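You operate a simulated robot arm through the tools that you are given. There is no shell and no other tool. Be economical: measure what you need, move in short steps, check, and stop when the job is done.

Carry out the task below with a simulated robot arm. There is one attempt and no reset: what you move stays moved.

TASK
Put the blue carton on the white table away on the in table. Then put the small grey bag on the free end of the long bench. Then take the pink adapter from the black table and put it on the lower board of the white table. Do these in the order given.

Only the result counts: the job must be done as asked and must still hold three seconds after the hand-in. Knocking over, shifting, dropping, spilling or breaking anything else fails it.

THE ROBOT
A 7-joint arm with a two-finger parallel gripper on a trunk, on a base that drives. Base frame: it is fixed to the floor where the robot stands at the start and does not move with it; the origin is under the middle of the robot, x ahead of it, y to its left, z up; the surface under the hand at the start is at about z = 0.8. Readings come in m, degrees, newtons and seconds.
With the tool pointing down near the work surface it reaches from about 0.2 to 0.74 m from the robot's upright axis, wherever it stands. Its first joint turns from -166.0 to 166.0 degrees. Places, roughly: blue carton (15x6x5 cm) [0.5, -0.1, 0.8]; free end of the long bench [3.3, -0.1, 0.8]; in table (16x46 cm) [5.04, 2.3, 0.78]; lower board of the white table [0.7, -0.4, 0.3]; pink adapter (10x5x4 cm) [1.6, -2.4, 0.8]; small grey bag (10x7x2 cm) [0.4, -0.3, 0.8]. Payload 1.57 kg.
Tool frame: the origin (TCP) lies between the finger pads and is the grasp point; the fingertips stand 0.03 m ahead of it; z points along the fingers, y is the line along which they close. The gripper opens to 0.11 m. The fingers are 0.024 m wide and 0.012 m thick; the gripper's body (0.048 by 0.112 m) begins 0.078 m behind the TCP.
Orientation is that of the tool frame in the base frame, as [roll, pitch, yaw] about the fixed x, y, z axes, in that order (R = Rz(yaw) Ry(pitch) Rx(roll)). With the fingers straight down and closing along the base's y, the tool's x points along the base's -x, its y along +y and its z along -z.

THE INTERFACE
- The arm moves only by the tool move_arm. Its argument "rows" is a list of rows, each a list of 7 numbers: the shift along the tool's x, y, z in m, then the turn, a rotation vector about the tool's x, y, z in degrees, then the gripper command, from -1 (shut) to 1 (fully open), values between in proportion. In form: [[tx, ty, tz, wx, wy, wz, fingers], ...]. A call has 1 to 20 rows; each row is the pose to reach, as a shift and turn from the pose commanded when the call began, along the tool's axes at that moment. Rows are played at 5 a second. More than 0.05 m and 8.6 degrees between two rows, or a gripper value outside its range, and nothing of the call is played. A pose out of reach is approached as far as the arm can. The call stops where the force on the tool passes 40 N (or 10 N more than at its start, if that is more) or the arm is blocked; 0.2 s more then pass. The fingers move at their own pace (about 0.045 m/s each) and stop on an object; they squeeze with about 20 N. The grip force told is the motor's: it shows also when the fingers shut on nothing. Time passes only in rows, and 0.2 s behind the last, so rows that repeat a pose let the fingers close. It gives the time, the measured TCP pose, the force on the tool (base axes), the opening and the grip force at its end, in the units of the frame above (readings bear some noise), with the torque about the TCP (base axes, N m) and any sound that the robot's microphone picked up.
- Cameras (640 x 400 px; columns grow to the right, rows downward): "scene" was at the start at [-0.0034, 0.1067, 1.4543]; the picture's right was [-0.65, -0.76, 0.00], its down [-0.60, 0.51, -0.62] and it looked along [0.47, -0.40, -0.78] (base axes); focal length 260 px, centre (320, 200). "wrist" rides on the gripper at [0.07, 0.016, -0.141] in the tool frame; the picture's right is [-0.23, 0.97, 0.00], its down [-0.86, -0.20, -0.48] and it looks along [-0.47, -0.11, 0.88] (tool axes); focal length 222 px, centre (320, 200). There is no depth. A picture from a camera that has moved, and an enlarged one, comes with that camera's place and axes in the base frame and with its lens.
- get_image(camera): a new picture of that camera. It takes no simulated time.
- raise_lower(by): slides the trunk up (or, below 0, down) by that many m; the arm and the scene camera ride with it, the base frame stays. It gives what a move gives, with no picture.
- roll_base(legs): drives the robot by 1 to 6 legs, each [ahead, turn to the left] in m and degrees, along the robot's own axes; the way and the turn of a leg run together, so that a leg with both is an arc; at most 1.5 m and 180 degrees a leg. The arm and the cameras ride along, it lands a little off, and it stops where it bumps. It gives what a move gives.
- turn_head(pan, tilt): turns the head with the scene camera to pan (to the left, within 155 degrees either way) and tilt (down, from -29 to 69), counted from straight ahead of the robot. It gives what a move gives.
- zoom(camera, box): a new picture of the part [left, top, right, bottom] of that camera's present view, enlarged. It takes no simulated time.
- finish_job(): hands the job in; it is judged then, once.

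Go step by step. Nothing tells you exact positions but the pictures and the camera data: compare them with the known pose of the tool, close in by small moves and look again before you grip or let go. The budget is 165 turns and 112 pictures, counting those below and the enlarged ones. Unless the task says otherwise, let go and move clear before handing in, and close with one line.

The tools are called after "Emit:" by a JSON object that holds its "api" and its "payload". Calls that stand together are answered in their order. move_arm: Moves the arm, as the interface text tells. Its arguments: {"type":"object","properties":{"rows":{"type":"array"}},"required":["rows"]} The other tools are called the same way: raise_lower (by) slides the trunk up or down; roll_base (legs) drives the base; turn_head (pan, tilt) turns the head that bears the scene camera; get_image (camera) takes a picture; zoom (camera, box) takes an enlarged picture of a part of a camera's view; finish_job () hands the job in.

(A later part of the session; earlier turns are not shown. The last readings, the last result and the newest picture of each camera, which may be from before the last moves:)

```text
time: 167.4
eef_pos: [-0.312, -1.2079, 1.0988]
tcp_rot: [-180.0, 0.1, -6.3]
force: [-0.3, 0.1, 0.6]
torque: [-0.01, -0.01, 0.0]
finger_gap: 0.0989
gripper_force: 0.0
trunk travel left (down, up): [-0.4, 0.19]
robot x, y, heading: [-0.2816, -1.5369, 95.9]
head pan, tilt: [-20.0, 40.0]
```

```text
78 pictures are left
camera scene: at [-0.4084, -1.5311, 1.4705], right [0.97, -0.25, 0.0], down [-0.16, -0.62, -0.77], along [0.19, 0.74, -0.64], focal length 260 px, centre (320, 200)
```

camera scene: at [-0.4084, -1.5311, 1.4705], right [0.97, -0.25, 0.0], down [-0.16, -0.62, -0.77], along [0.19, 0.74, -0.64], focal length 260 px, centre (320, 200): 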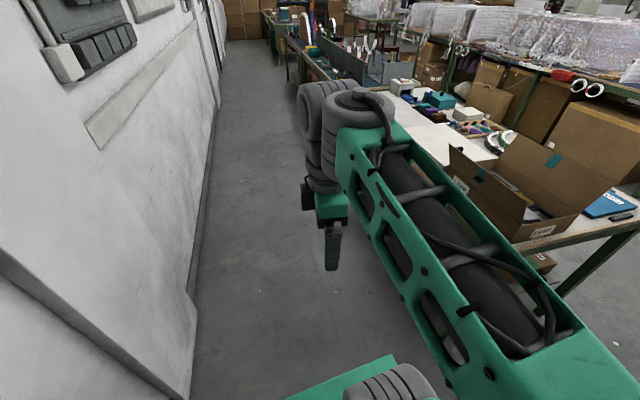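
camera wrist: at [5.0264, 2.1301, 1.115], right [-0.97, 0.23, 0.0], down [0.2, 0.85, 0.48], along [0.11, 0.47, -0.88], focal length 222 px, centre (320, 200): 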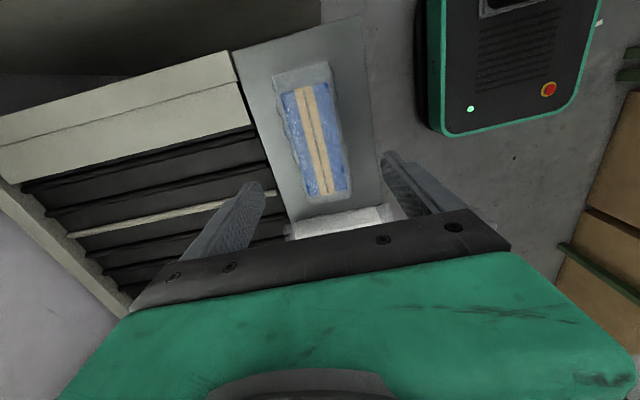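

The aisle is clear. I drive to the bag's level, turn to face the table and move up to it.

Emit:
{"api": "roll_base", "payload": {"legs": [[1.24, 0], [0, -96], [0.38, 0]]}}

Emit:
{"api": "turn_head", "payload": {"pan": 0, "tilt": 55}}

Emit:
{"api": "get_image", "payload": {"camera": "scene"}}

Emit:
{"api": "get_image", "payload": {"camera": "wrist"}}

```text
time: 179.7
eef_pos: [0.3079, -0.32, 1.0993]
tcp_rot: [179.9, 0.0, -102.5]
force: [-0.1, -0.3, 0.4]
torque: [-0.01, 0.0, 0.0]
finger_gap: 0.0989
gripper_force: 0.0
trunk travel left (down, up): [-0.4, 0.19]
robot x, y, heading: [-0.0268, -0.3152, -0.3]
head pan, tilt: [-20.0, 40.0]
```

```text
time: 180.6
eef_pos: [0.3078, -0.3194, 1.0993]
tcp_rot: [179.8, -0.1, -102.6]
force: [-0.8, 0.6, 0.1]
torque: [-0.02, 0.0, -0.03]
finger_gap: 0.0989
gripper_force: 0.2
trunk travel left (down, up): [-0.4, 0.19]
robot x, y, heading: [-0.0246, -0.3116, -0.5]
head pan, tilt: [0.0, 55.0]
```

```text
77 pictures are left
camera scene: at [-0.013, -0.1598, 1.4498], right [-0.01, -1.0, 0.0], down [-0.82, 0.01, -0.57], along [0.57, -0.01, -0.82], focal length 260 px, centre (320, 200)
```

scene: 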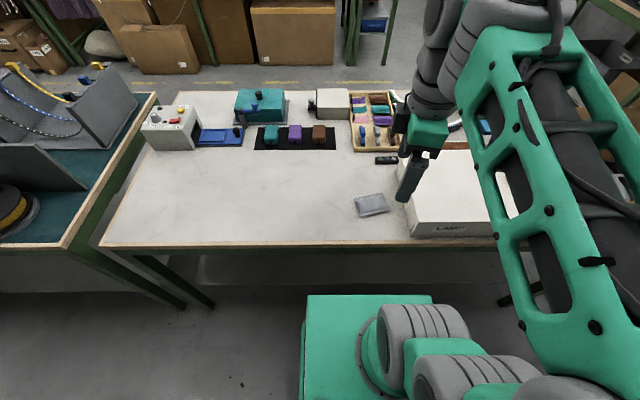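

```text
76 pictures are left
camera wrist: at [0.2773, -0.3846, 1.2411], right [-0.9, 0.43, 0.0], down [0.38, 0.79, 0.48], along [0.21, 0.43, -0.88], focal length 222 px, centre (320, 200)
```

wrist: 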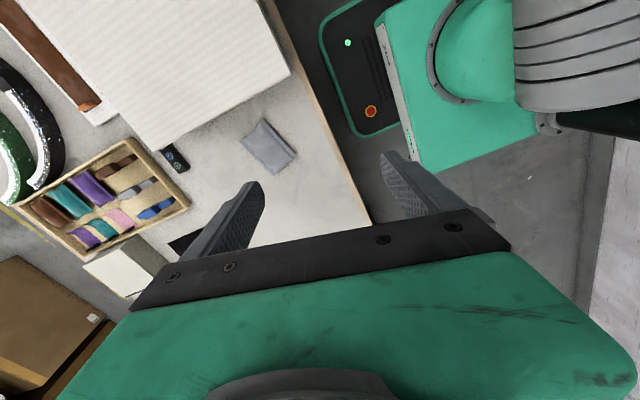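

The bag is at about [0.42, -0.31], close to the big white LAMP box. I zoom in on it.

Emit:
{"api": "zoom", "payload": {"camera": "wrist", "box": [190, 80, 350, 180]}}

```text
4.00 times, centred on (270, 130) of wrist
camera zoom: at [0.2773, -0.3846, 1.2411], right [-0.9, 0.43, 0.0], down [0.38, 0.79, 0.48], along [0.21, 0.43, -0.88], focal length 888 px, centre (520, 480)
```

zoom: 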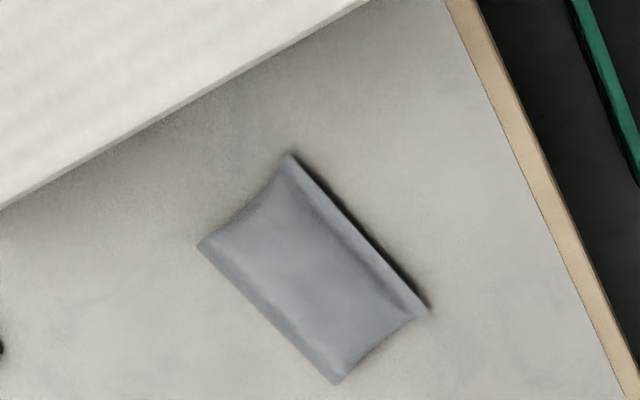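

Bag centre ≈[0.422, -0.319], long axis at 104°, with the box more than 7 cm from the finger paths. I move above it and align.

Emit:
{"api": "move_arm", "payload": {"rows": [[-0.006, -0.028, 0.03, 0, 0, -6.7, 1], [-0.012, -0.056, 0.06, 0, 0, -13.4, 1], [-0.018, -0.084, 0.09, 0, 0, -20.1, 1], [-0.025, -0.111, 0.12, 0, 0, -26.9, 1], [-0.025, -0.111, 0.15, 0, 0, -26.9, 1], [-0.025, -0.111, 0.18, 0, 0, -26.9, 1], [-0.025, -0.111, 0.18, 0, 0, -26.9, 1]]}}

Emit:
{"api": "get_image", "payload": {"camera": "wrist"}}

```text
time: 182.2
eef_pos: [0.4218, -0.3187, 0.918]
tcp_rot: [179.9, -0.1, -75.5]
force: [0.0, 0.8, -0.5]
torque: [0.0, -0.02, 0.0]
finger_gap: 0.11
gripper_force: 0.0
trunk travel left (down, up): [-0.4, 0.19]
robot x, y, heading: [-0.0262, -0.3126, -0.5]
head pan, tilt: [0.0, 55.0]
```

```text
74 pictures are left
camera wrist: at [0.4242, -0.3912, 1.0608], right [-1.0, -0.02, 0.0], down [-0.02, 0.88, 0.48], along [-0.01, 0.48, -0.88], focal length 222 px, centre (320, 200)
```

wrist: 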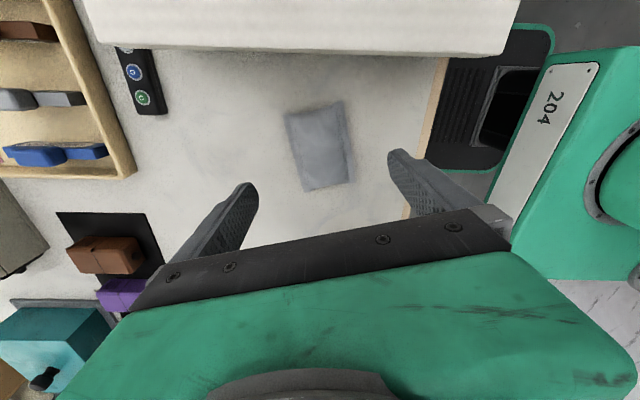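

Alignment is good. I descend over the bag.

Emit:
{"api": "move_arm", "payload": {"rows": [[0.003, -0.002, 0.03, 0, 0, 0, 1], [0.003, -0.002, 0.055, 0, 0, 0, 1], [0.003, -0.002, 0.075, 0, 0, 0, 1], [0.003, -0.002, 0.084, 0, 0, 0, 1], [0.003, -0.002, 0.084, 0, 0, 0, 1]]}}

Emit:
{"api": "get_image", "payload": {"camera": "wrist"}}

```text
time: 183.3
eef_pos: [0.4226, -0.3225, 0.834]
tcp_rot: [179.9, 0.0, -75.7]
force: [0.3, -0.3, -0.7]
torque: [-0.01, 0.0, 0.04]
finger_gap: 0.1102
gripper_force: 0.0
trunk travel left (down, up): [-0.4, 0.19]
robot x, y, heading: [-0.0245, -0.3152, -0.5]
head pan, tilt: [0.0, 55.0]
```

```text
73 pictures are left
camera wrist: at [0.4259, -0.394, 0.9766], right [-1.0, -0.02, 0.0], down [-0.02, 0.88, 0.48], along [-0.01, 0.48, -0.88], focal length 222 px, centre (320, 200)
```

wrist: 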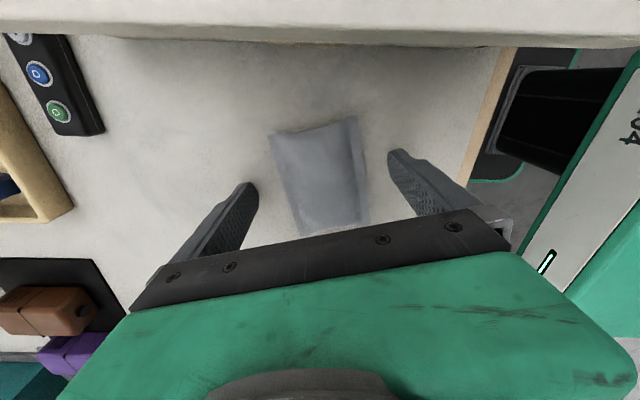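

The fingers straddle the bag. I close and lift.

Emit:
{"api": "move_arm", "payload": {"rows": [[0, 0, 0.002, 0, 0, 0, 0], [0, 0, 0.002, 0, 0, 0, -1], [0, 0, 0.002, 0, 0, 0, -1], [0, 0, 0.002, 0, 0, 0, -1], [0, 0, 0.002, 0, 0, 0, -1], [0, 0, 0.002, 0, 0, 0, -1], [0, 0, 0.002, 0, 0, 0, -1], [0, 0, 0.002, 0, 0, 0, -1], [0, 0, -0.01, 0, 0, 0, -1], [0, 0, -0.05, 0, 0, 0, -1], [0, 0, -0.09, 0, 0, 0, -1], [0, 0, -0.09, 0, 0, 0, -1]]}}

Emit:
{"api": "get_image", "payload": {"camera": "wrist"}}

```text
time: 185.9
eef_pos: [0.4238, -0.3237, 0.9243]
tcp_rot: [179.9, 0.0, -75.7]
force: [-0.6, 0.4, 0.5]
torque: [0.03, -0.02, -0.02]
finger_gap: 0.0647
gripper_force: 20.2
trunk travel left (down, up): [-0.4, 0.19]
robot x, y, heading: [-0.0258, -0.3182, -0.3]
head pan, tilt: [0.0, 55.0]
```

```text
72 pictures are left
camera wrist: at [0.4267, -0.3944, 1.0679], right [-1.0, -0.02, 0.0], down [-0.02, 0.88, 0.48], along [-0.01, 0.48, -0.88], focal length 222 px, centre (320, 200)
```

wrist: 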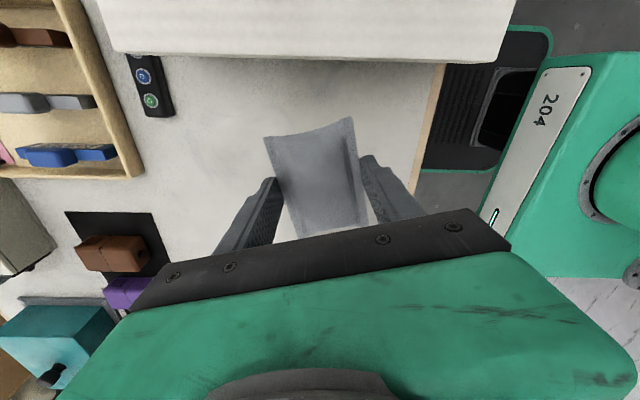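

The bag is held. I tuck the arm in and check the bag before driving to the front aisle of the long bench.

Emit:
{"api": "move_arm", "payload": {"rows": [[-0.004, 0.015, -0.045, 0, 0, 0, -1], [-0.01, 0.04, -0.085, 0, 0, 0, -1], [-0.016, 0.065, -0.125, 0, 0, 0, -1], [-0.022, 0.087, -0.165, 0, 0, 0, -1], [-0.022, 0.087, -0.175, 0, 0, 0, -1]]}}

Emit:
{"api": "roll_base", "payload": {"legs": [[-0.36, 0], [0, -84], [1.2, 0], [0, 74]]}}

Emit:
{"api": "turn_head", "payload": {"pan": 15, "tilt": 35}}

Emit:
{"api": "get_image", "payload": {"camera": "scene"}}

```text
time: 187.2
eef_pos: [0.3338, -0.3233, 1.1004]
tcp_rot: [179.9, 0.0, -75.6]
force: [0.2, 0.5, -0.1]
torque: [-0.02, -0.01, -0.01]
finger_gap: 0.0652
gripper_force: 20.1
trunk travel left (down, up): [-0.4, 0.19]
robot x, y, heading: [-0.0235, -0.3164, -0.5]
head pan, tilt: [0.0, 55.0]
```

```text
time: 201.9
eef_pos: [0.088, -1.5687, 1.1]
tcp_rot: [179.9, -0.1, -85.4]
force: [-0.3, 0.9, -0.8]
torque: [-0.03, 0.0, -0.02]
finger_gap: 0.0652
gripper_force: 20.2
trunk travel left (down, up): [-0.4, 0.19]
robot x, y, heading: [-0.267, -1.5014, -10.4]
head pan, tilt: [0.0, 55.0]
```

```text
time: 202.7
eef_pos: [0.0894, -1.569, 1.1]
tcp_rot: [179.9, 0.0, -85.6]
force: [-0.8, 0.5, -0.1]
torque: [0.0, -0.01, -0.02]
finger_gap: 0.065
gripper_force: 20.2
trunk travel left (down, up): [-0.4, 0.19]
robot x, y, heading: [-0.2614, -1.5003, -10.5]
head pan, tilt: [15.0, 35.0]
```

```text
71 pictures are left
camera scene: at [-0.2083, -1.3286, 1.4779], right [0.08, -1.0, 0.0], down [-0.57, -0.05, -0.82], along [0.82, 0.06, -0.57], focal length 260 px, centre (320, 200)
```

scene: 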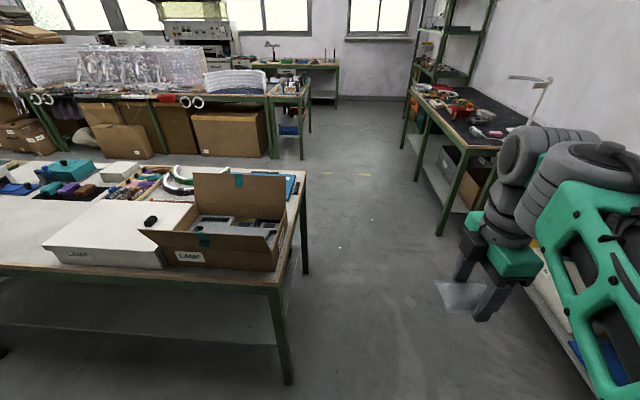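

The bag is still in the grip and the corridor is clear. I drive around the white table's end into the aisle in front of the long bench.

Emit:
{"api": "roll_base", "payload": {"legs": [[0.9, 0], [0, 10.5], [0.78, 0], [0, 71], [1.5, 0], [0.3, -71]]}}

Emit:
{"api": "turn_head", "payload": {"pan": 0, "tilt": 35}}

Emit:
{"api": "get_image", "payload": {"camera": "scene"}}

```text
time: 225.2
eef_pos: [2.477, -0.076, 1.0996]
tcp_rot: [179.8, 0.0, -74.9]
force: [-0.8, 0.2, 0.4]
torque: [0.02, 0.0, -0.02]
finger_gap: 0.065
gripper_force: 19.9
trunk travel left (down, up): [-0.4, 0.19]
robot x, y, heading: [2.1149, -0.0722, 0.3]
head pan, tilt: [15.0, 35.0]
```

```text
time: 225.9
eef_pos: [2.4763, -0.0762, 1.1004]
tcp_rot: [179.9, 0.1, -74.8]
force: [-0.2, -1.1, 0.0]
torque: [0.06, 0.02, 0.0]
finger_gap: 0.065
gripper_force: 20.0
trunk travel left (down, up): [-0.4, 0.19]
robot x, y, heading: [2.1172, -0.0712, 0.5]
head pan, tilt: [0.0, 35.0]
```

```text
70 pictures are left
camera scene: at [2.142, 0.0841, 1.478], right [0.01, -1.0, 0.0], down [-0.57, 0.0, -0.82], along [0.82, 0.01, -0.57], focal length 260 px, centre (320, 200)
```

scene: 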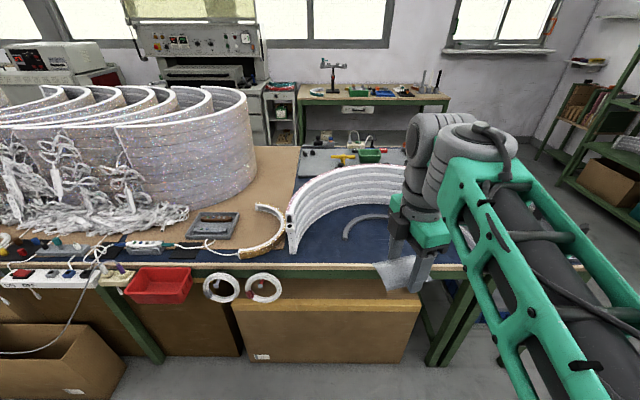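

Seen from here the curved strip is about 25 cm tall and would block the arm from this side, so I'd rather lay the bag on the blue strip from the back aisle, where everything is low. I drive around.

Emit:
{"api": "roll_base", "payload": {"legs": [[0, -89], [1.38, 0], [0, 88.5], [1.5, 0], [0.8, 0], [0, 90]]}}

```text
time: 255.2
eef_pos: [4.4401, -1.1403, 1.0993]
tcp_rot: [179.9, 0.0, 13.3]
force: [-0.1, 0.8, -0.5]
torque: [0.01, -0.01, -0.01]
finger_gap: 0.065
gripper_force: 20.2
trunk travel left (down, up): [-0.4, 0.19]
robot x, y, heading: [4.4256, -1.4976, 88.4]
head pan, tilt: [0.0, 35.0]
```

I drive up the aisle to y≈-0.1 and face the bench from behind.

Emit:
{"api": "roll_base", "payload": {"legs": [[1.4, 0], [0, 91.6]]}}

Emit:
{"api": "turn_head", "payload": {"pan": 0, "tilt": 55}}

Emit:
{"api": "get_image", "payload": {"camera": "scene"}}

```text
time: 266.0
eef_pos: [4.0928, -0.105, 1.1011]
tcp_rot: [179.9, 0.1, 106.1]
force: [0.1, -0.1, -0.3]
torque: [-0.02, 0.0, 0.02]
finger_gap: 0.0649
gripper_force: 19.6
trunk travel left (down, up): [-0.4, 0.19]
robot x, y, heading: [4.4555, -0.1038, -178.6]
head pan, tilt: [0.0, 35.0]
```

```text
time: 266.9
eef_pos: [4.0938, -0.1046, 1.0996]
tcp_rot: [179.9, 0.0, 106.2]
force: [0.0, 0.7, -0.7]
torque: [0.0, 0.0, -0.03]
finger_gap: 0.0648
gripper_force: 19.9
trunk travel left (down, up): [-0.4, 0.19]
robot x, y, heading: [4.4535, -0.1031, -178.5]
head pan, tilt: [0.0, 55.0]
```

```text
69 pictures are left
camera scene: at [4.444, -0.2557, 1.4498], right [-0.02, 1.0, 0.0], down [0.82, 0.02, -0.57], along [-0.57, -0.01, -0.82], focal length 260 px, centre (320, 200)
```

scene: 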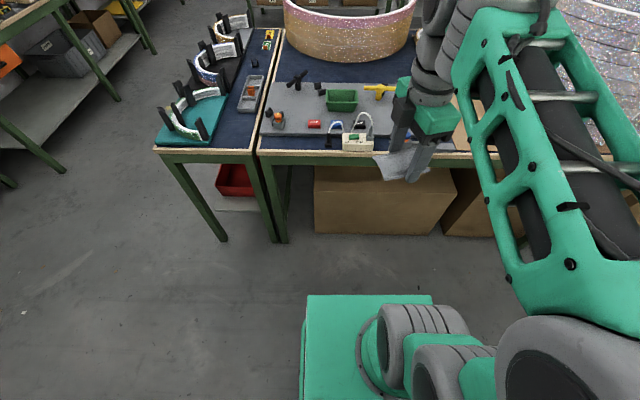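

Boxes under the bench stand about 11 cm inside its edge. I zoom on the strip to measure the target precisely.

Emit:
{"api": "zoom", "payload": {"camera": "scene", "box": [250, 10, 450, 160]}}

```text
2.67 times, centred on (350, 85) of scene
camera zoom: at [4.444, -0.2557, 1.4498], right [-0.02, 1.0, 0.0], down [0.82, 0.02, -0.57], along [-0.57, -0.01, -0.82], focal length 692 px, centre (240, 507)
```

zoom: 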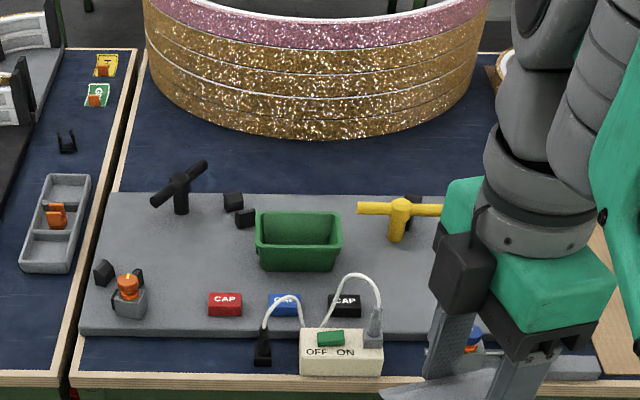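

Between the curved strip (x≈3.18) and the board (x≈3.35) there's a 17 cm gap at y≈-0.16: the bag fits with its long side along x. I raise the trunk and turn the tool so it closes along y.

Emit:
{"api": "raise_lower", "payload": {"by": 0.18}}

Emit:
{"api": "move_arm", "payload": {"rows": [[0, 0, 0, 0, 0, 8.2, -1], [0, 0, 0, 0, 0, 16.4, -1], [0, 0, 0, 0, 0, 24.6, -1], [0, 0, 0, 0, 0, 32.8, -1], [0, 0, 0, 0, 0, 41, -1], [0, 0, 0, 0, 0, 49.2, -1], [0, 0, 0, 0, 0, 57.4, -1], [0, 0, 0, 0, 0, 65.6, -1], [0, 0, 0, 0, 0, 73.8, -1], [0, 0, 0, 0, 0, 82, -1], [0, 0, 0, 0, 0, 90.2, -1], [0, 0, 0, 0, 0, 98.4, -1], [0, 0, 0, 0, 0, 106.2, -1], [0, 0, 0, 0, 0, 106.2, -1]]}}

Emit:
{"api": "roll_base", "payload": {"legs": [[0.33, 0]]}}

Emit:
{"api": "get_image", "payload": {"camera": "scene"}}

Emit:
{"api": "get_image", "payload": {"camera": "wrist"}}

```text
time: 268.9
eef_pos: [4.0934, -0.1056, 1.2796]
tcp_rot: [179.9, -0.1, 106.2]
force: [-0.4, -0.4, 0.0]
torque: [-0.02, -0.01, 0.02]
finger_gap: 0.0649
gripper_force: 20.0
trunk travel left (down, up): [-0.58, 0.01]
robot x, y, heading: [4.4493, -0.1019, -178.6]
head pan, tilt: [0.0, 55.0]
```

```text
time: 271.9
eef_pos: [4.0924, -0.1034, 1.2806]
tcp_rot: [-180.0, 0.1, 0.0]
force: [0.1, 0.1, 0.2]
torque: [0.02, 0.03, -0.01]
finger_gap: 0.0649
gripper_force: 19.5
trunk travel left (down, up): [-0.58, 0.01]
robot x, y, heading: [4.4533, -0.0997, -178.7]
head pan, tilt: [0.0, 55.0]
```

```text
time: 274.1
eef_pos: [3.7619, -0.1139, 1.2787]
tcp_rot: [-179.9, -0.1, 0.2]
force: [-0.4, 0.3, -0.6]
torque: [0.01, -0.04, 0.0]
finger_gap: 0.0651
gripper_force: 20.1
trunk travel left (down, up): [-0.58, 0.01]
robot x, y, heading: [4.1223, -0.111, -178.4]
head pan, tilt: [0.0, 55.0]
```

```text
67 pictures are left
camera scene: at [4.1126, -0.2642, 1.6298], right [-0.03, 1.0, 0.0], down [0.82, 0.02, -0.57], along [-0.57, -0.02, -0.82], focal length 260 px, centre (320, 200)
```

scene: 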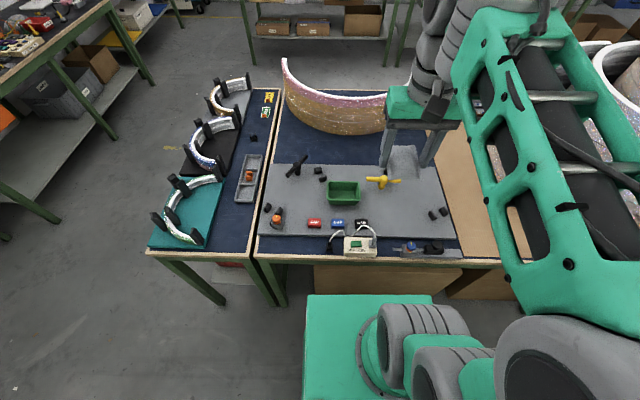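

```text
66 pictures are left
camera wrist: at [3.8316, -0.1304, 1.4224], right [-0.22, -0.97, 0.0], down [-0.86, 0.2, 0.48], along [-0.47, 0.11, -0.88], focal length 222 px, centre (320, 200)
```

wrist: 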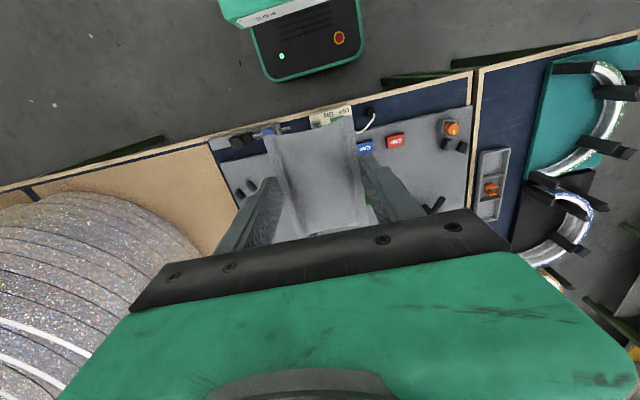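

The bag hangs fine. I close up a little to the bench and then extend over it, tilting the fingers outward 20° for reach.

Emit:
{"api": "roll_base", "payload": {"legs": [[0.04, 0]]}}

Emit:
{"api": "move_arm", "payload": {"rows": [[-0.033, 0.005, 0.029, 0, -2.5, 0, -1], [-0.067, 0.01, 0.058, 0, -5, 0, -1], [-0.1, 0.015, 0.087, 0, -7.5, 0, -1], [-0.133, 0.02, 0.115, 0, -10, 0, -1], [-0.167, 0.025, 0.144, 0, -12.5, 0, -1], [-0.2, 0.03, 0.173, 0, -15, 0, -1], [-0.233, 0.035, 0.2, 0, -17.5, 0, -1], [-0.267, 0.04, 0.23, 0, -20, 0, -1], [-0.267, 0.04, 0.23, 0, -20, 0, -1]]}}

Emit:
{"api": "get_image", "payload": {"camera": "scene"}}

Emit:
{"api": "get_image", "payload": {"camera": "wrist"}}

```text
time: 274.9
eef_pos: [3.7206, -0.1157, 1.2796]
tcp_rot: [180.0, 0.0, 0.2]
force: [0.4, 1.0, -1.1]
torque: [0.0, 0.0, -0.04]
finger_gap: 0.065
gripper_force: 20.1
trunk travel left (down, up): [-0.58, 0.01]
robot x, y, heading: [4.0859, -0.1095, -178.1]
head pan, tilt: [0.0, 55.0]
```

```text
time: 276.9
eef_pos: [3.4555, -0.1559, 1.0496]
tcp_rot: [-180.0, 20.1, 0.2]
force: [0.6, 0.9, 0.8]
torque: [-0.01, 0.0, -0.01]
finger_gap: 0.0653
gripper_force: 19.9
trunk travel left (down, up): [-0.58, 0.01]
robot x, y, heading: [4.0836, -0.112, -178.3]
head pan, tilt: [0.0, 55.0]
```

```text
65 pictures are left
camera scene: at [4.0734, -0.2653, 1.6298], right [-0.03, 1.0, 0.0], down [0.82, 0.02, -0.57], along [-0.57, -0.02, -0.82], focal length 260 px, centre (320, 200)
```

scene: 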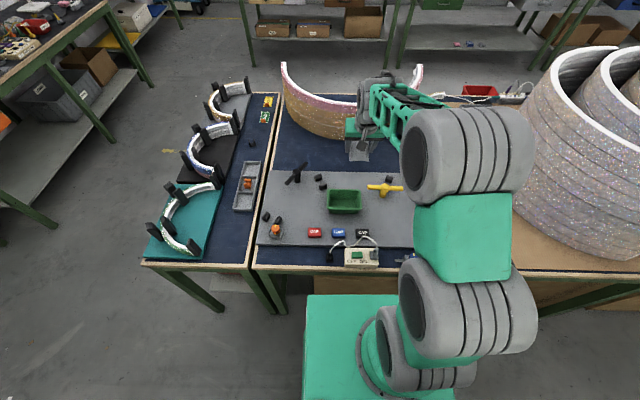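

```text
64 pictures are left
camera wrist: at [3.5692, -0.1721, 1.1593], right [-0.21, -0.97, 0.08], down [-0.64, 0.2, 0.74], along [-0.74, 0.11, -0.67], focal length 222 px, centre (320, 200)
```

wrist: 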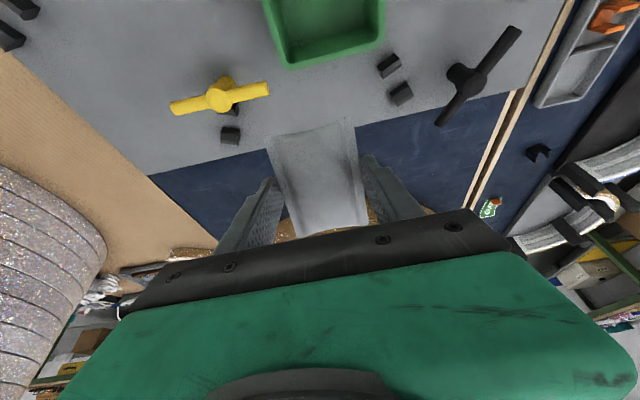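

The view is clear: yellow tool and black plugs flank the path. I extend on to above the strip.

Emit:
{"api": "move_arm", "payload": {"rows": [[-0.026, 0, 0.031, 0, 0, 0, -1], [-0.052, 0, 0.062, 0, 0, 0, -1], [-0.078, 0, 0.092, 0, 0, 0, -1], [-0.104, 0, 0.123, 0, 0, 0, -1], [-0.13, 0, 0.154, 0, 0, 0, -1], [-0.13, 0, 0.154, 0, 0, 0, -1]]}}

Emit:
{"api": "get_image", "payload": {"camera": "scene"}}

Emit:
{"api": "get_image", "payload": {"camera": "wrist"}}

```text
time: 278.3
eef_pos: [3.2802, -0.1555, 0.9497]
tcp_rot: [179.9, 19.9, 0.2]
force: [-0.1, 0.6, -0.2]
torque: [-0.02, 0.01, 0.02]
finger_gap: 0.0649
gripper_force: 20.2
trunk travel left (down, up): [-0.58, 0.01]
robot x, y, heading: [4.0814, -0.1134, -178.4]
head pan, tilt: [0.0, 55.0]
```

```text
63 pictures are left
camera scene: at [4.0733, -0.2653, 1.6298], right [-0.03, 1.0, 0.0], down [0.82, 0.02, -0.57], along [-0.57, -0.02, -0.82], focal length 260 px, centre (320, 200)
```

scene: 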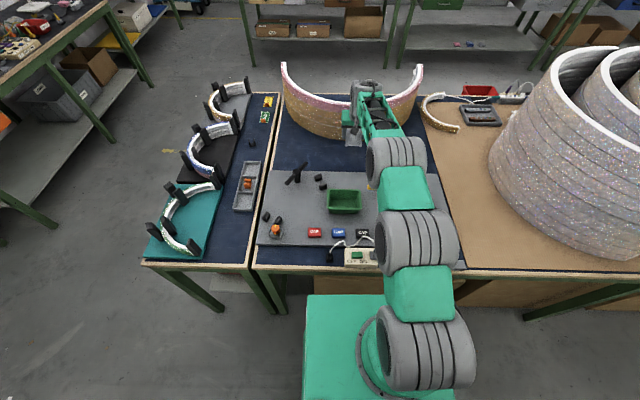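

```text
62 pictures are left
camera wrist: at [3.3949, -0.1716, 1.0593], right [-0.21, -0.97, 0.08], down [-0.64, 0.2, 0.74], along [-0.74, 0.11, -0.67], focal length 222 px, centre (320, 200)
```

wrist: 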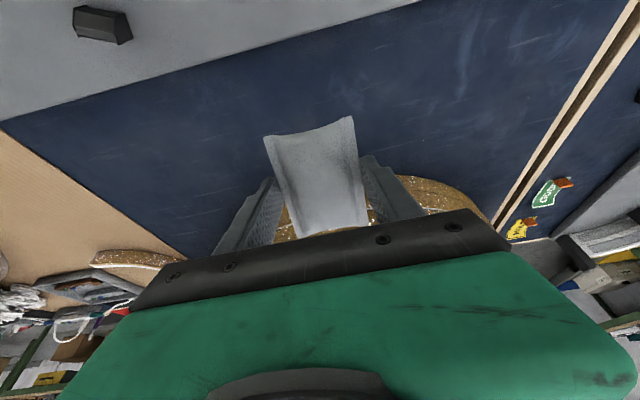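

I'm right above the strip. I lower toward [3.267, -0.155], gently.

Emit:
{"api": "move_arm", "payload": {"rows": [[0.005, 0, 0.025, 0, 0, 0, -1], [0.011, 0, 0.05, 0, 0, 0, -1], [0.016, 0, 0.073, 0, 0, 0, -1], [0.0205, 0, 0.088, 0, 0, 0, -1], [0.0205, 0, 0.088, 0, 0, 0, -1]]}}

Emit:
{"api": "get_image", "payload": {"camera": "wrist"}}

Emit:
{"api": "zoom", "payload": {"camera": "scene", "box": [240, 60, 480, 210]}}

```text
time: 279.5
eef_pos: [3.2686, -0.1557, 0.8603]
tcp_rot: [180.0, 20.0, 0.3]
force: [0.3, -0.8, 0.1]
torque: [0.01, 0.0, 0.05]
finger_gap: 0.0654
gripper_force: 19.6
trunk travel left (down, up): [-0.58, 0.01]
robot x, y, heading: [4.0786, -0.1088, -178.6]
head pan, tilt: [0.0, 55.0]
```

```text
61 pictures are left
camera wrist: at [3.3835, -0.1725, 0.97], right [-0.21, -0.97, 0.08], down [-0.64, 0.2, 0.74], along [-0.74, 0.11, -0.67], focal length 222 px, centre (320, 200)
```

wrist: 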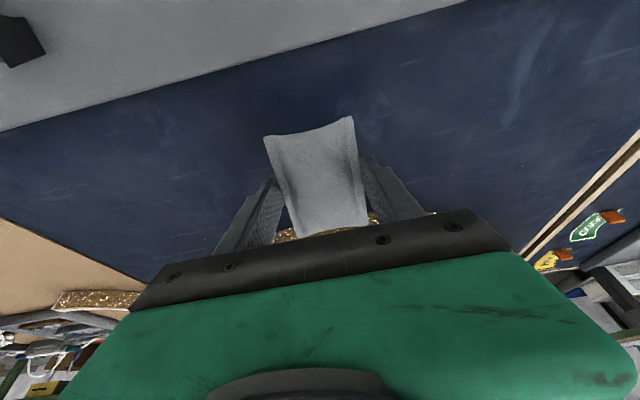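

```text
2.67 times, centred on (360, 135) of scene
camera zoom: at [4.0733, -0.2653, 1.6298], right [-0.03, 1.0, 0.0], down [0.82, 0.02, -0.57], along [-0.57, -0.02, -0.82], focal length 692 px, centre (213, 373)
```

zoom: 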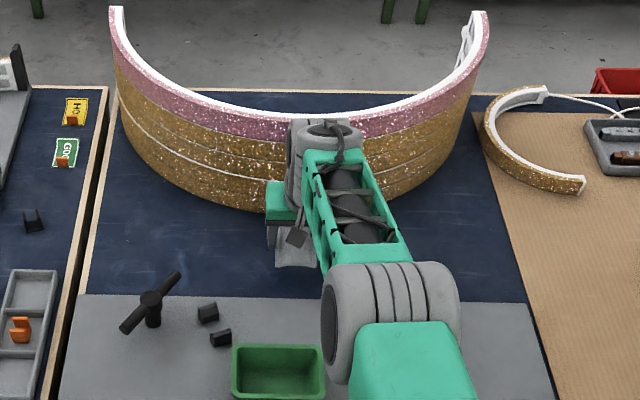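

Everything is clear. I lower in small steps until the bag touches.

Emit:
{"api": "move_arm", "payload": {"rows": [[0.001, 0, 0.003, 0, 0, 0, -1], [0.002, 0, 0.006, 0, 0, 0, -1], [0.003, 0, 0.009, 0, 0, 0, -1], [0.004, 0, 0.012, 0, 0, 0, -1], [0.004, 0, 0.012, 0, 0, 0, -1]]}}

```text
time: 280.7
eef_pos: [3.2702, -0.1559, 0.8472]
tcp_rot: [180.0, 19.9, 0.1]
force: [0.3, 0.4, -1.3]
torque: [0.01, 0.0, 0.04]
finger_gap: 0.0648
gripper_force: 20.3
trunk travel left (down, up): [-0.58, 0.01]
robot x, y, heading: [4.0833, -0.1128, -178.4]
head pan, tilt: [0.0, 55.0]
```

Emit:
{"api": "move_arm", "payload": {"rows": [[0.001, 0, 0.003, 0, 0, 0, -1], [0.002, 0, 0.006, 0, 0, 0, -1], [0.003, 0, 0.009, 0, 0, 0, -1], [0.003, 0, 0.009, 0, 0, 0, -1]]}}

Emit:
{"api": "get_image", "payload": {"camera": "wrist"}}

```text
time: 281.7
eef_pos: [3.2689, -0.1555, 0.8372]
tcp_rot: [180.0, 19.9, 0.2]
force: [-0.8, -0.1, -0.5]
torque: [-0.02, 0.01, 0.01]
finger_gap: 0.0649
gripper_force: 19.8
trunk travel left (down, up): [-0.58, 0.01]
robot x, y, heading: [4.0837, -0.1124, -178.1]
head pan, tilt: [0.0, 55.0]
```

```text
59 pictures are left
camera wrist: at [3.3836, -0.1723, 0.947], right [-0.21, -0.97, 0.08], down [-0.64, 0.2, 0.74], along [-0.74, 0.11, -0.67], focal length 222 px, centre (320, 200)
```

wrist: 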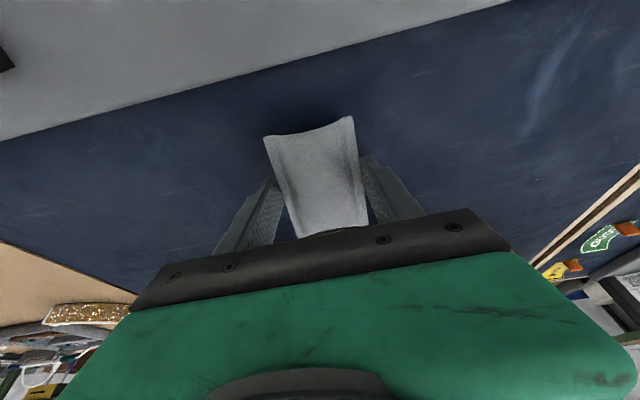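

Contact hasn't come yet; the shadow is close. I continue down.

Emit:
{"api": "move_arm", "payload": {"rows": [[0.001, 0, 0.003, 0, 0, 0, -1], [0.002, 0, 0.006, 0, 0, 0, -1], [0.003, 0, 0.008, 0, 0, 0, -1], [0.003, 0, 0.008, 0, 0, 0, -1]]}}

```text
time: 282.7
eef_pos: [3.2687, -0.1556, 0.8291]
tcp_rot: [180.0, 20.0, 0.2]
force: [0.8, 0.1, -0.4]
torque: [0.0, 0.01, 0.02]
finger_gap: 0.0652
gripper_force: 20.3
trunk travel left (down, up): [-0.58, 0.01]
robot x, y, heading: [4.0807, -0.1124, -178.3]
head pan, tilt: [0.0, 55.0]
```

Emit:
{"api": "move_arm", "payload": {"rows": [[0.001, 0, 0.003, 0, 0, 0, -1], [0.002, 0, 0.006, 0, 0, 0, -1], [0.003, 0, 0.008, 0, 0, 0, -1], [0.003, 0, 0.008, 0, 0, 0, -1]]}}

Emit:
{"api": "get_image", "payload": {"camera": "wrist"}}

```text
time: 283.7
eef_pos: [3.2694, -0.156, 0.8219]
tcp_rot: [-180.0, 20.1, 0.2]
force: [0.3, 0.7, 5.9]
torque: [0.01, -0.11, -0.01]
finger_gap: 0.0651
gripper_force: 20.3
trunk travel left (down, up): [-0.58, 0.01]
robot x, y, heading: [4.0815, -0.1125, -178.7]
head pan, tilt: [0.0, 55.0]
```

```text
58 pictures are left
camera wrist: at [3.3839, -0.1723, 0.9316], right [-0.21, -0.97, 0.08], down [-0.64, 0.2, 0.74], along [-0.74, 0.11, -0.66], focal length 222 px, centre (320, 200)
```

wrist: 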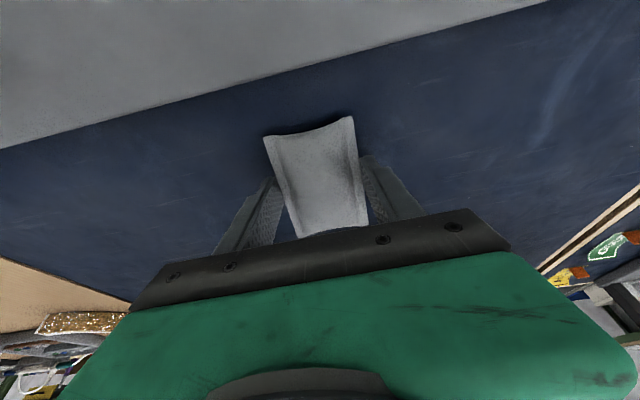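

Touching at about 6 N. I open a little and draw back along the tool axis.

Emit:
{"api": "move_arm", "payload": {"rows": [[0, 0, 0, 0, 0, 0, 0.6], [0, 0, 0, 0, 0, 0, 0.6], [0, 0, 0, 0, 0, 0, 0.6], [0, 0, 0, 0, 0, 0, 0.6], [0, 0, -0.03, 0, 0, 0, 0.6], [0, 0, -0.07, 0, 0, 0, 0.6], [0, 0, -0.11, 0, 0, 0, 0.6], [0.03, 0, -0.14, 0, 0, 0, 0.6], [0.03, 0, -0.14, 0, 0, 0, 0.6]]}}

Emit:
{"api": "get_image", "payload": {"camera": "wrist"}}

```text
time: 285.7
eef_pos: [3.3467, -0.1576, 0.9424]
tcp_rot: [-180.0, 20.0, 0.2]
force: [0.1, 0.2, -0.1]
torque: [0.01, 0.03, -0.01]
finger_gap: 0.0881
gripper_force: 0.1
trunk travel left (down, up): [-0.58, 0.01]
robot x, y, heading: [4.0848, -0.1127, -178.7]
head pan, tilt: [0.0, 55.0]
```

```text
57 pictures are left
camera wrist: at [3.4603, -0.1729, 1.0526], right [-0.21, -0.97, 0.08], down [-0.64, 0.2, 0.74], along [-0.74, 0.11, -0.67], focal length 222 px, centre (320, 200)
```

wrist: 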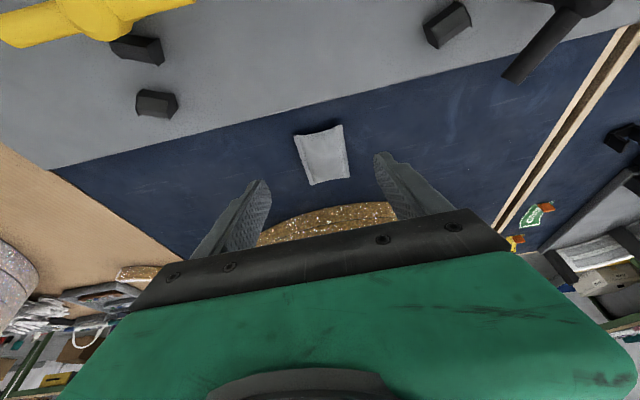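

The bag lies flat in the strip. I retract the arm along the way I came and lower the trunk afterwards.

Emit:
{"api": "move_arm", "payload": {"rows": [[0.0196, -0.003, -0.037, 0, 1.6, 0, 0.6], [0.0392, -0.007, -0.074, 0, 3.3, 0, 0.6], [0.0588, -0.01, -0.111, 0, 5, 0, 0.6], [0.0783, -0.013, -0.148, 0, 6.7, 0, 0.6], [0.0979, -0.017, -0.185, 0, 8.3, 0, 0.6], [0.1175, -0.02, -0.222, 0, 10, 0, 0.6], [0.137, -0.023, -0.259, 0, 11.7, 0, 0.6], [0.1567, -0.027, -0.296, 0, 13.3, 0, 0.6], [0.176, -0.03, -0.333, 0, 15, 0, 0.6], [0.196, -0.033, -0.37, 0, 16.7, 0, 0.6], [0.2155, -0.037, -0.407, 0, 18.3, 0, 0.6], [0.235, -0.04, -0.444, 0, 20, 0, 0.6], [0.235, -0.04, -0.444, 0, 20, 0, 0.6]]}}

Emit:
{"api": "roll_base", "payload": {"legs": [[-0.37, 0]]}}

Emit:
{"api": "get_image", "payload": {"camera": "scene"}}

```text
time: 288.5
eef_pos: [3.7169, -0.1153, 1.2792]
tcp_rot: [-179.9, -0.1, 0.2]
force: [0.2, -0.5, 0.1]
torque: [0.02, -0.02, 0.01]
finger_gap: 0.088
gripper_force: 0.0
trunk travel left (down, up): [-0.58, 0.01]
robot x, y, heading: [4.0851, -0.1097, -178.5]
head pan, tilt: [0.0, 55.0]
```

```text
time: 290.9
eef_pos: [4.0864, -0.105, 1.2783]
tcp_rot: [-180.0, -0.1, 0.0]
force: [0.5, -0.1, 0.0]
torque: [0.01, 0.0, -0.01]
finger_gap: 0.088
gripper_force: 0.1
trunk travel left (down, up): [-0.58, 0.01]
robot x, y, heading: [4.4521, -0.1012, -178.4]
head pan, tilt: [0.0, 55.0]
```

```text
56 pictures are left
camera scene: at [4.4424, -0.2553, 1.6298], right [-0.03, 1.0, 0.0], down [0.82, 0.02, -0.57], along [-0.57, -0.02, -0.82], focal length 260 px, centre (320, 200)
```

scene: 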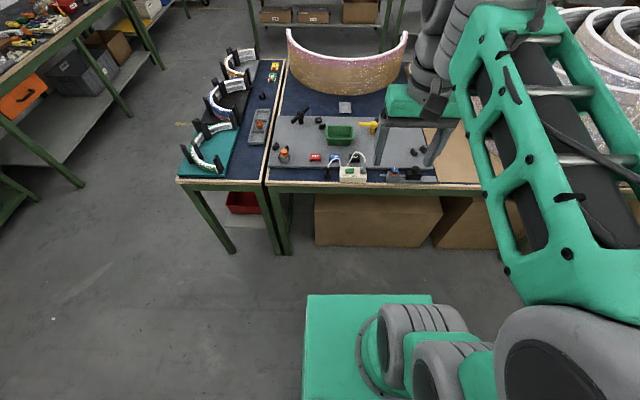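

The bag is in place. Now I lower the trunk and go to the black table for the pink adapter.

Emit:
{"api": "raise_lower", "payload": {"by": -0.18}}

Emit:
{"api": "roll_base", "payload": {"legs": [[0, 88], [1.36, 0], [0, -89], [1.5, 0], [1.25, 0], [0, 90]]}}

Emit:
{"api": "turn_head", "payload": {"pan": 0, "tilt": 40}}

Emit:
{"api": "get_image", "payload": {"camera": "scene"}}

```text
time: 292.9
eef_pos: [4.0867, -0.1064, 1.1]
tcp_rot: [179.9, 0.0, 0.1]
force: [-1.1, -0.5, -0.5]
torque: [-0.01, 0.01, 0.02]
finger_gap: 0.088
gripper_force: 0.1
trunk travel left (down, up): [-0.4, 0.19]
robot x, y, heading: [4.4517, -0.0999, -178.5]
head pan, tilt: [0.0, 55.0]
```

```text
time: 323.9
eef_pos: [1.7072, -1.9081, 1.0993]
tcp_rot: [-179.9, -0.1, 89.6]
force: [-0.5, 0.1, -0.3]
torque: [0.03, 0.04, 0.01]
finger_gap: 0.0877
gripper_force: 0.0
trunk travel left (down, up): [-0.4, 0.19]
robot x, y, heading: [1.7058, -1.542, -89.0]
head pan, tilt: [0.0, 55.0]
```

```text
time: 324.7
eef_pos: [1.7079, -1.9088, 1.0999]
tcp_rot: [180.0, -0.1, 89.5]
force: [-0.2, -0.6, -0.1]
torque: [0.01, 0.01, 0.01]
finger_gap: 0.0882
gripper_force: 0.1
trunk travel left (down, up): [-0.4, 0.19]
robot x, y, heading: [1.7092, -1.5423, -88.6]
head pan, tilt: [0.0, 40.0]
```

```text
55 pictures are left
camera scene: at [1.8607, -1.5652, 1.4704], right [-1.0, -0.02, 0.0], down [-0.01, 0.64, -0.77], along [0.01, -0.77, -0.64], focal length 260 px, centre (320, 200)
```

scene: 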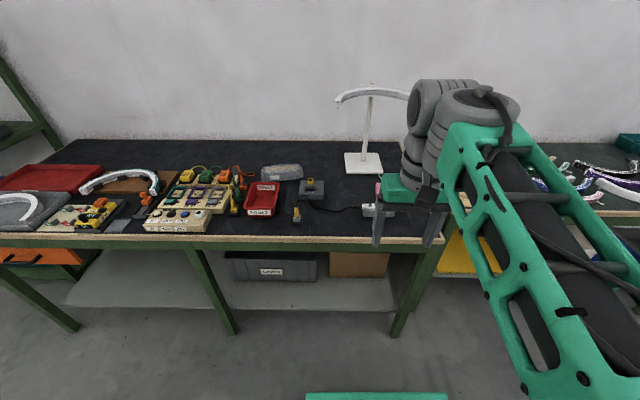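

The adapter peeks out behind the gripper next to the lamp. I take the wrist view.

Emit:
{"api": "get_image", "payload": {"camera": "wrist"}}

Emit:
{"api": "turn_head", "payload": {"pan": -40, "tilt": 45}}

Emit:
{"api": "get_image", "payload": {"camera": "scene"}}

```text
54 pictures are left
camera wrist: at [1.7246, -1.8394, 1.2419], right [0.97, -0.23, 0.0], down [-0.21, -0.85, 0.48], along [-0.11, -0.46, -0.88], focal length 222 px, centre (320, 200)
```

wrist: 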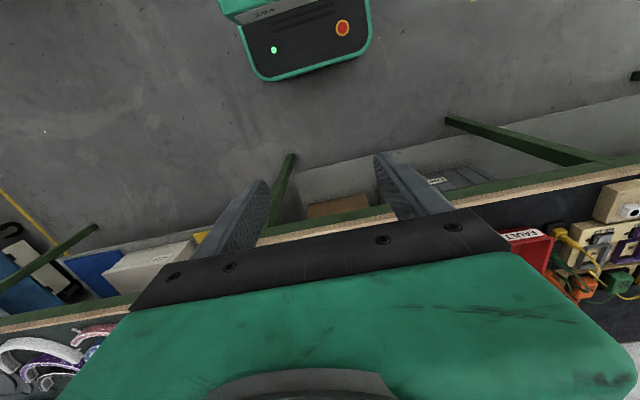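

```text
time: 325.8
eef_pos: [1.7075, -1.909, 1.0987]
tcp_rot: [180.0, -0.1, 89.5]
force: [1.0, 0.7, 0.5]
torque: [0.0, 0.02, -0.02]
finger_gap: 0.0881
gripper_force: 0.0
trunk travel left (down, up): [-0.4, 0.19]
robot x, y, heading: [1.7086, -1.5418, -89.2]
head pan, tilt: [-40.0, 45.0]
```

```text
53 pictures are left
camera scene: at [1.8081, -1.5434, 1.4632], right [-0.78, 0.63, 0.0], down [0.44, 0.55, -0.71], along [-0.45, -0.55, -0.71], focal length 260 px, centre (320, 200)
```

scene: 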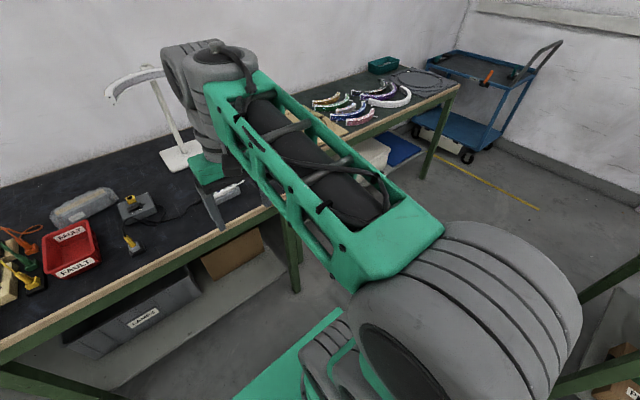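

I drive forward to the table edge with the arm kept high and then look down with the wrist camera.

Emit:
{"api": "roll_base", "payload": {"legs": [[0.3, 0]]}}

Emit:
{"api": "get_image", "payload": {"camera": "wrist"}}

Emit:
{"api": "turn_head", "payload": {"pan": 0, "tilt": 50}}

Emit:
{"api": "get_image", "payload": {"camera": "scene"}}

```text
time: 327.8
eef_pos: [1.7148, -2.2096, 1.0988]
tcp_rot: [-180.0, -0.1, 89.7]
force: [-0.1, -0.6, -0.4]
torque: [-0.01, 0.0, 0.01]
finger_gap: 0.0879
gripper_force: 0.0
trunk travel left (down, up): [-0.4, 0.19]
robot x, y, heading: [1.713, -1.8427, -89.1]
head pan, tilt: [-40.0, 45.0]
```

```text
52 pictures are left
camera wrist: at [1.7308, -2.1401, 1.2419], right [0.97, -0.23, 0.0], down [-0.2, -0.85, 0.48], along [-0.11, -0.46, -0.88], focal length 222 px, centre (320, 200)
```

wrist: 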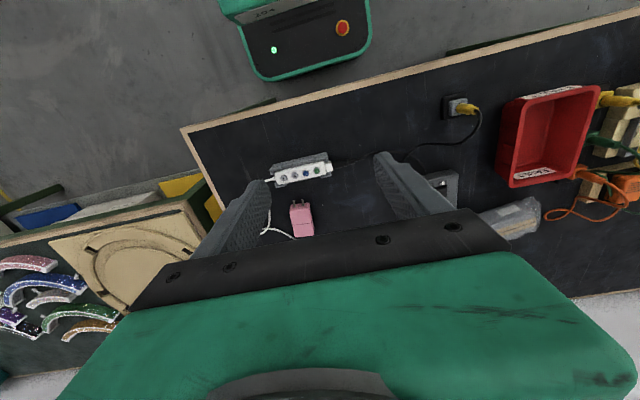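

```text
time: 328.9
eef_pos: [1.7139, -2.2096, 1.0998]
tcp_rot: [-180.0, -0.2, 89.7]
force: [0.3, -0.3, 0.1]
torque: [0.0, 0.0, -0.01]
finger_gap: 0.088
gripper_force: 0.1
trunk travel left (down, up): [-0.4, 0.19]
robot x, y, heading: [1.7119, -1.8446, -88.9]
head pan, tilt: [0.0, 50.0]
```

```text
51 pictures are left
camera scene: at [1.866, -1.8574, 1.4563], right [-1.0, -0.02, 0.0], down [-0.01, 0.77, -0.64], along [0.01, -0.64, -0.77], focal length 260 px, centre (320, 200)
```

scene: 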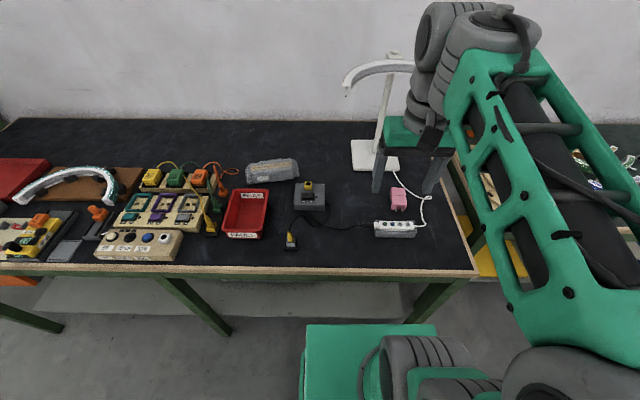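

The adapter stands between the power strip and the lamp with a white cord near it. I zoom in both views.

Emit:
{"api": "zoom", "payload": {"camera": "wrist", "box": [230, 130, 390, 250]}}

Emit:
{"api": "zoom", "payload": {"camera": "scene", "box": [330, 130, 470, 250]}}

```text
3.33 times, centred on (310, 190) of wrist
camera zoom: at [1.7309, -2.14, 1.2419], right [0.97, -0.23, 0.0], down [-0.2, -0.85, 0.48], along [-0.11, -0.46, -0.88], focal length 740 px, centre (353, 233)
```

zoom: 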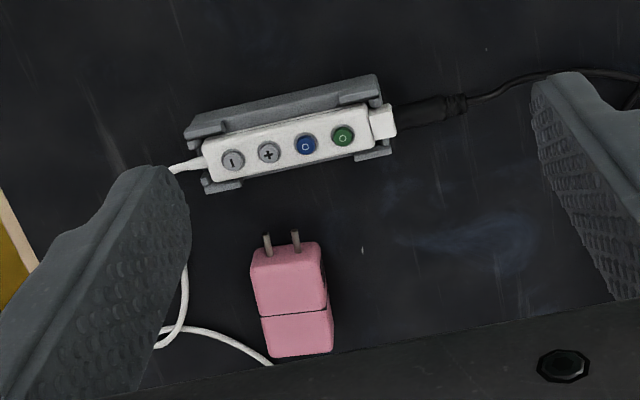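

```text
3.33 times, centred on (400, 190) of scene
camera zoom: at [1.866, -1.8574, 1.4563], right [-1.0, -0.02, 0.0], down [-0.01, 0.77, -0.64], along [0.01, -0.64, -0.77], focal length 866 px, centre (53, 233)
```

zoom: 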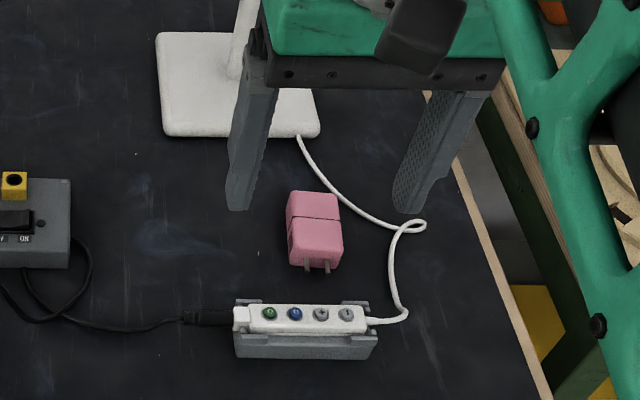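

The adapter body is centred at about [1.630, -2.390], yaw about 80°, with the lamp cord ≥7 cm away to the -x side. The lamp head overhangs at z≈1.2, so I approach low with the fingers tilted 35° outward, which also suits the later placing under the table.

Emit:
{"api": "move_arm", "payload": {"rows": [[-0.01, -0.012, 0.028, 0.5, -5.8, 1.6, 0.6], [-0.025, -0.024, 0.056, 1, -11.6, 3.1, 0.6], [-0.045, -0.036, 0.084, 1.5, -17.4, 4.7, 0.6], [-0.065, -0.048, 0.112, 2, -23.3, 6.3, 0.6], [-0.088, -0.06, 0.14, 2.5, -29.1, 7.8, 0.6], [-0.112, -0.0715, 0.166, 2.96, -34.9, 9.4, 0.6], [-0.112, -0.0715, 0.166, 2.96, -34.9, 9.4, 0.6]]}}

Emit:
{"api": "get_image", "payload": {"camera": "wrist"}}

Emit:
{"api": "get_image", "payload": {"camera": "scene"}}

```text
time: 330.5
eef_pos: [1.6406, -2.3208, 0.9339]
tcp_rot: [180.0, 35.0, 79.9]
force: [-1.0, -0.9, -0.1]
torque: [0.01, 0.02, -0.03]
finger_gap: 0.088
gripper_force: 0.1
trunk travel left (down, up): [-0.4, 0.19]
robot x, y, heading: [1.7129, -1.8457, -88.7]
head pan, tilt: [0.0, 50.0]
```

```text
48 pictures are left
camera wrist: at [1.6814, -2.188, 1.0105], right [0.93, -0.35, 0.13], down [-0.27, -0.39, 0.88], along [-0.26, -0.85, -0.45], focal length 222 px, centre (320, 200)
```

wrist: 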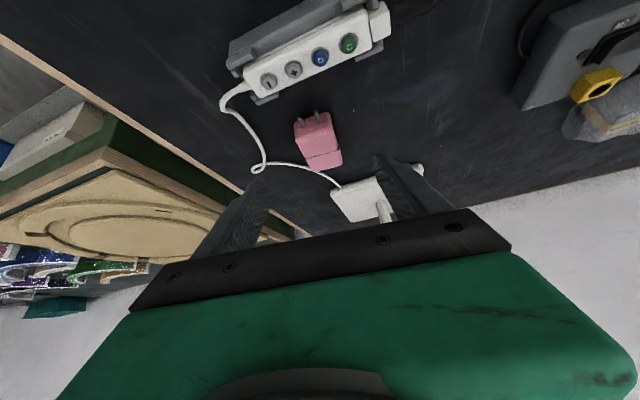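

```text
47 pictures are left
camera scene: at [1.866, -1.8576, 1.4563], right [-1.0, -0.02, 0.0], down [-0.01, 0.77, -0.64], along [0.01, -0.64, -0.77], focal length 260 px, centre (320, 200)
```

scene: 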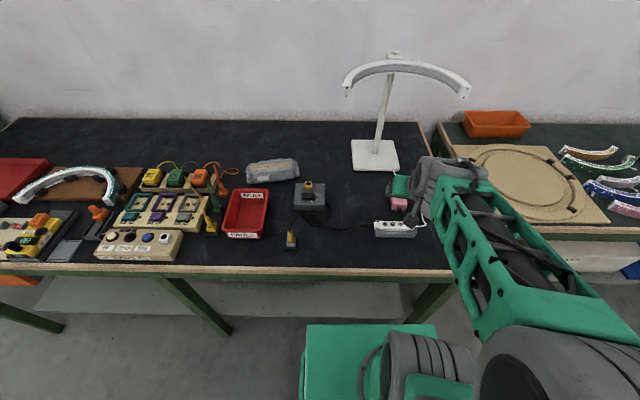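

Aligned. I advance along the tool axis to straddle the adapter.

Emit:
{"api": "move_arm", "payload": {"rows": [[0, 0.001, 0.035, 0, 0, 0, 0.6], [0, 0.002, 0.07, 0, 0, 0, 0.6], [0.001, 0.003, 0.095, 0, 0, 0, 0.6], [0.001, 0.003, 0.113, 0, 0, 0, 0.6], [0.001, 0.003, 0.113, 0, 0, 0, 0.6]]}}

Emit:
{"api": "get_image", "payload": {"camera": "wrist"}}

```text
time: 331.7
eef_pos: [1.6333, -2.3848, 0.8408]
tcp_rot: [180.0, 35.0, 80.0]
force: [-0.4, 0.9, -0.4]
torque: [-0.02, -0.01, -0.05]
finger_gap: 0.0881
gripper_force: 0.0
trunk travel left (down, up): [-0.4, 0.19]
robot x, y, heading: [1.7082, -1.8463, -88.8]
head pan, tilt: [0.0, 50.0]
```

```text
46 pictures are left
camera wrist: at [1.674, -2.2515, 0.9174], right [0.93, -0.35, 0.13], down [-0.27, -0.39, 0.88], along [-0.26, -0.85, -0.45], focal length 222 px, centre (320, 200)
```

wrist: 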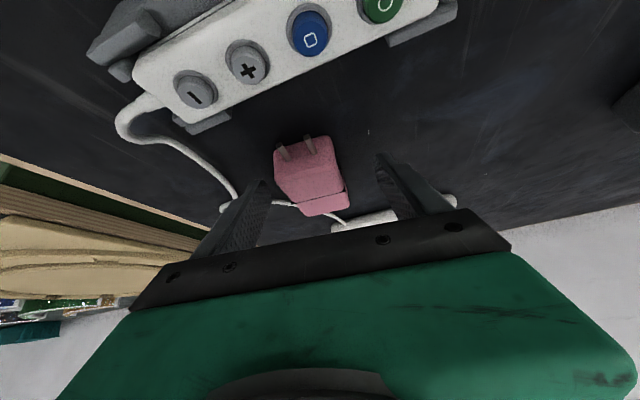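

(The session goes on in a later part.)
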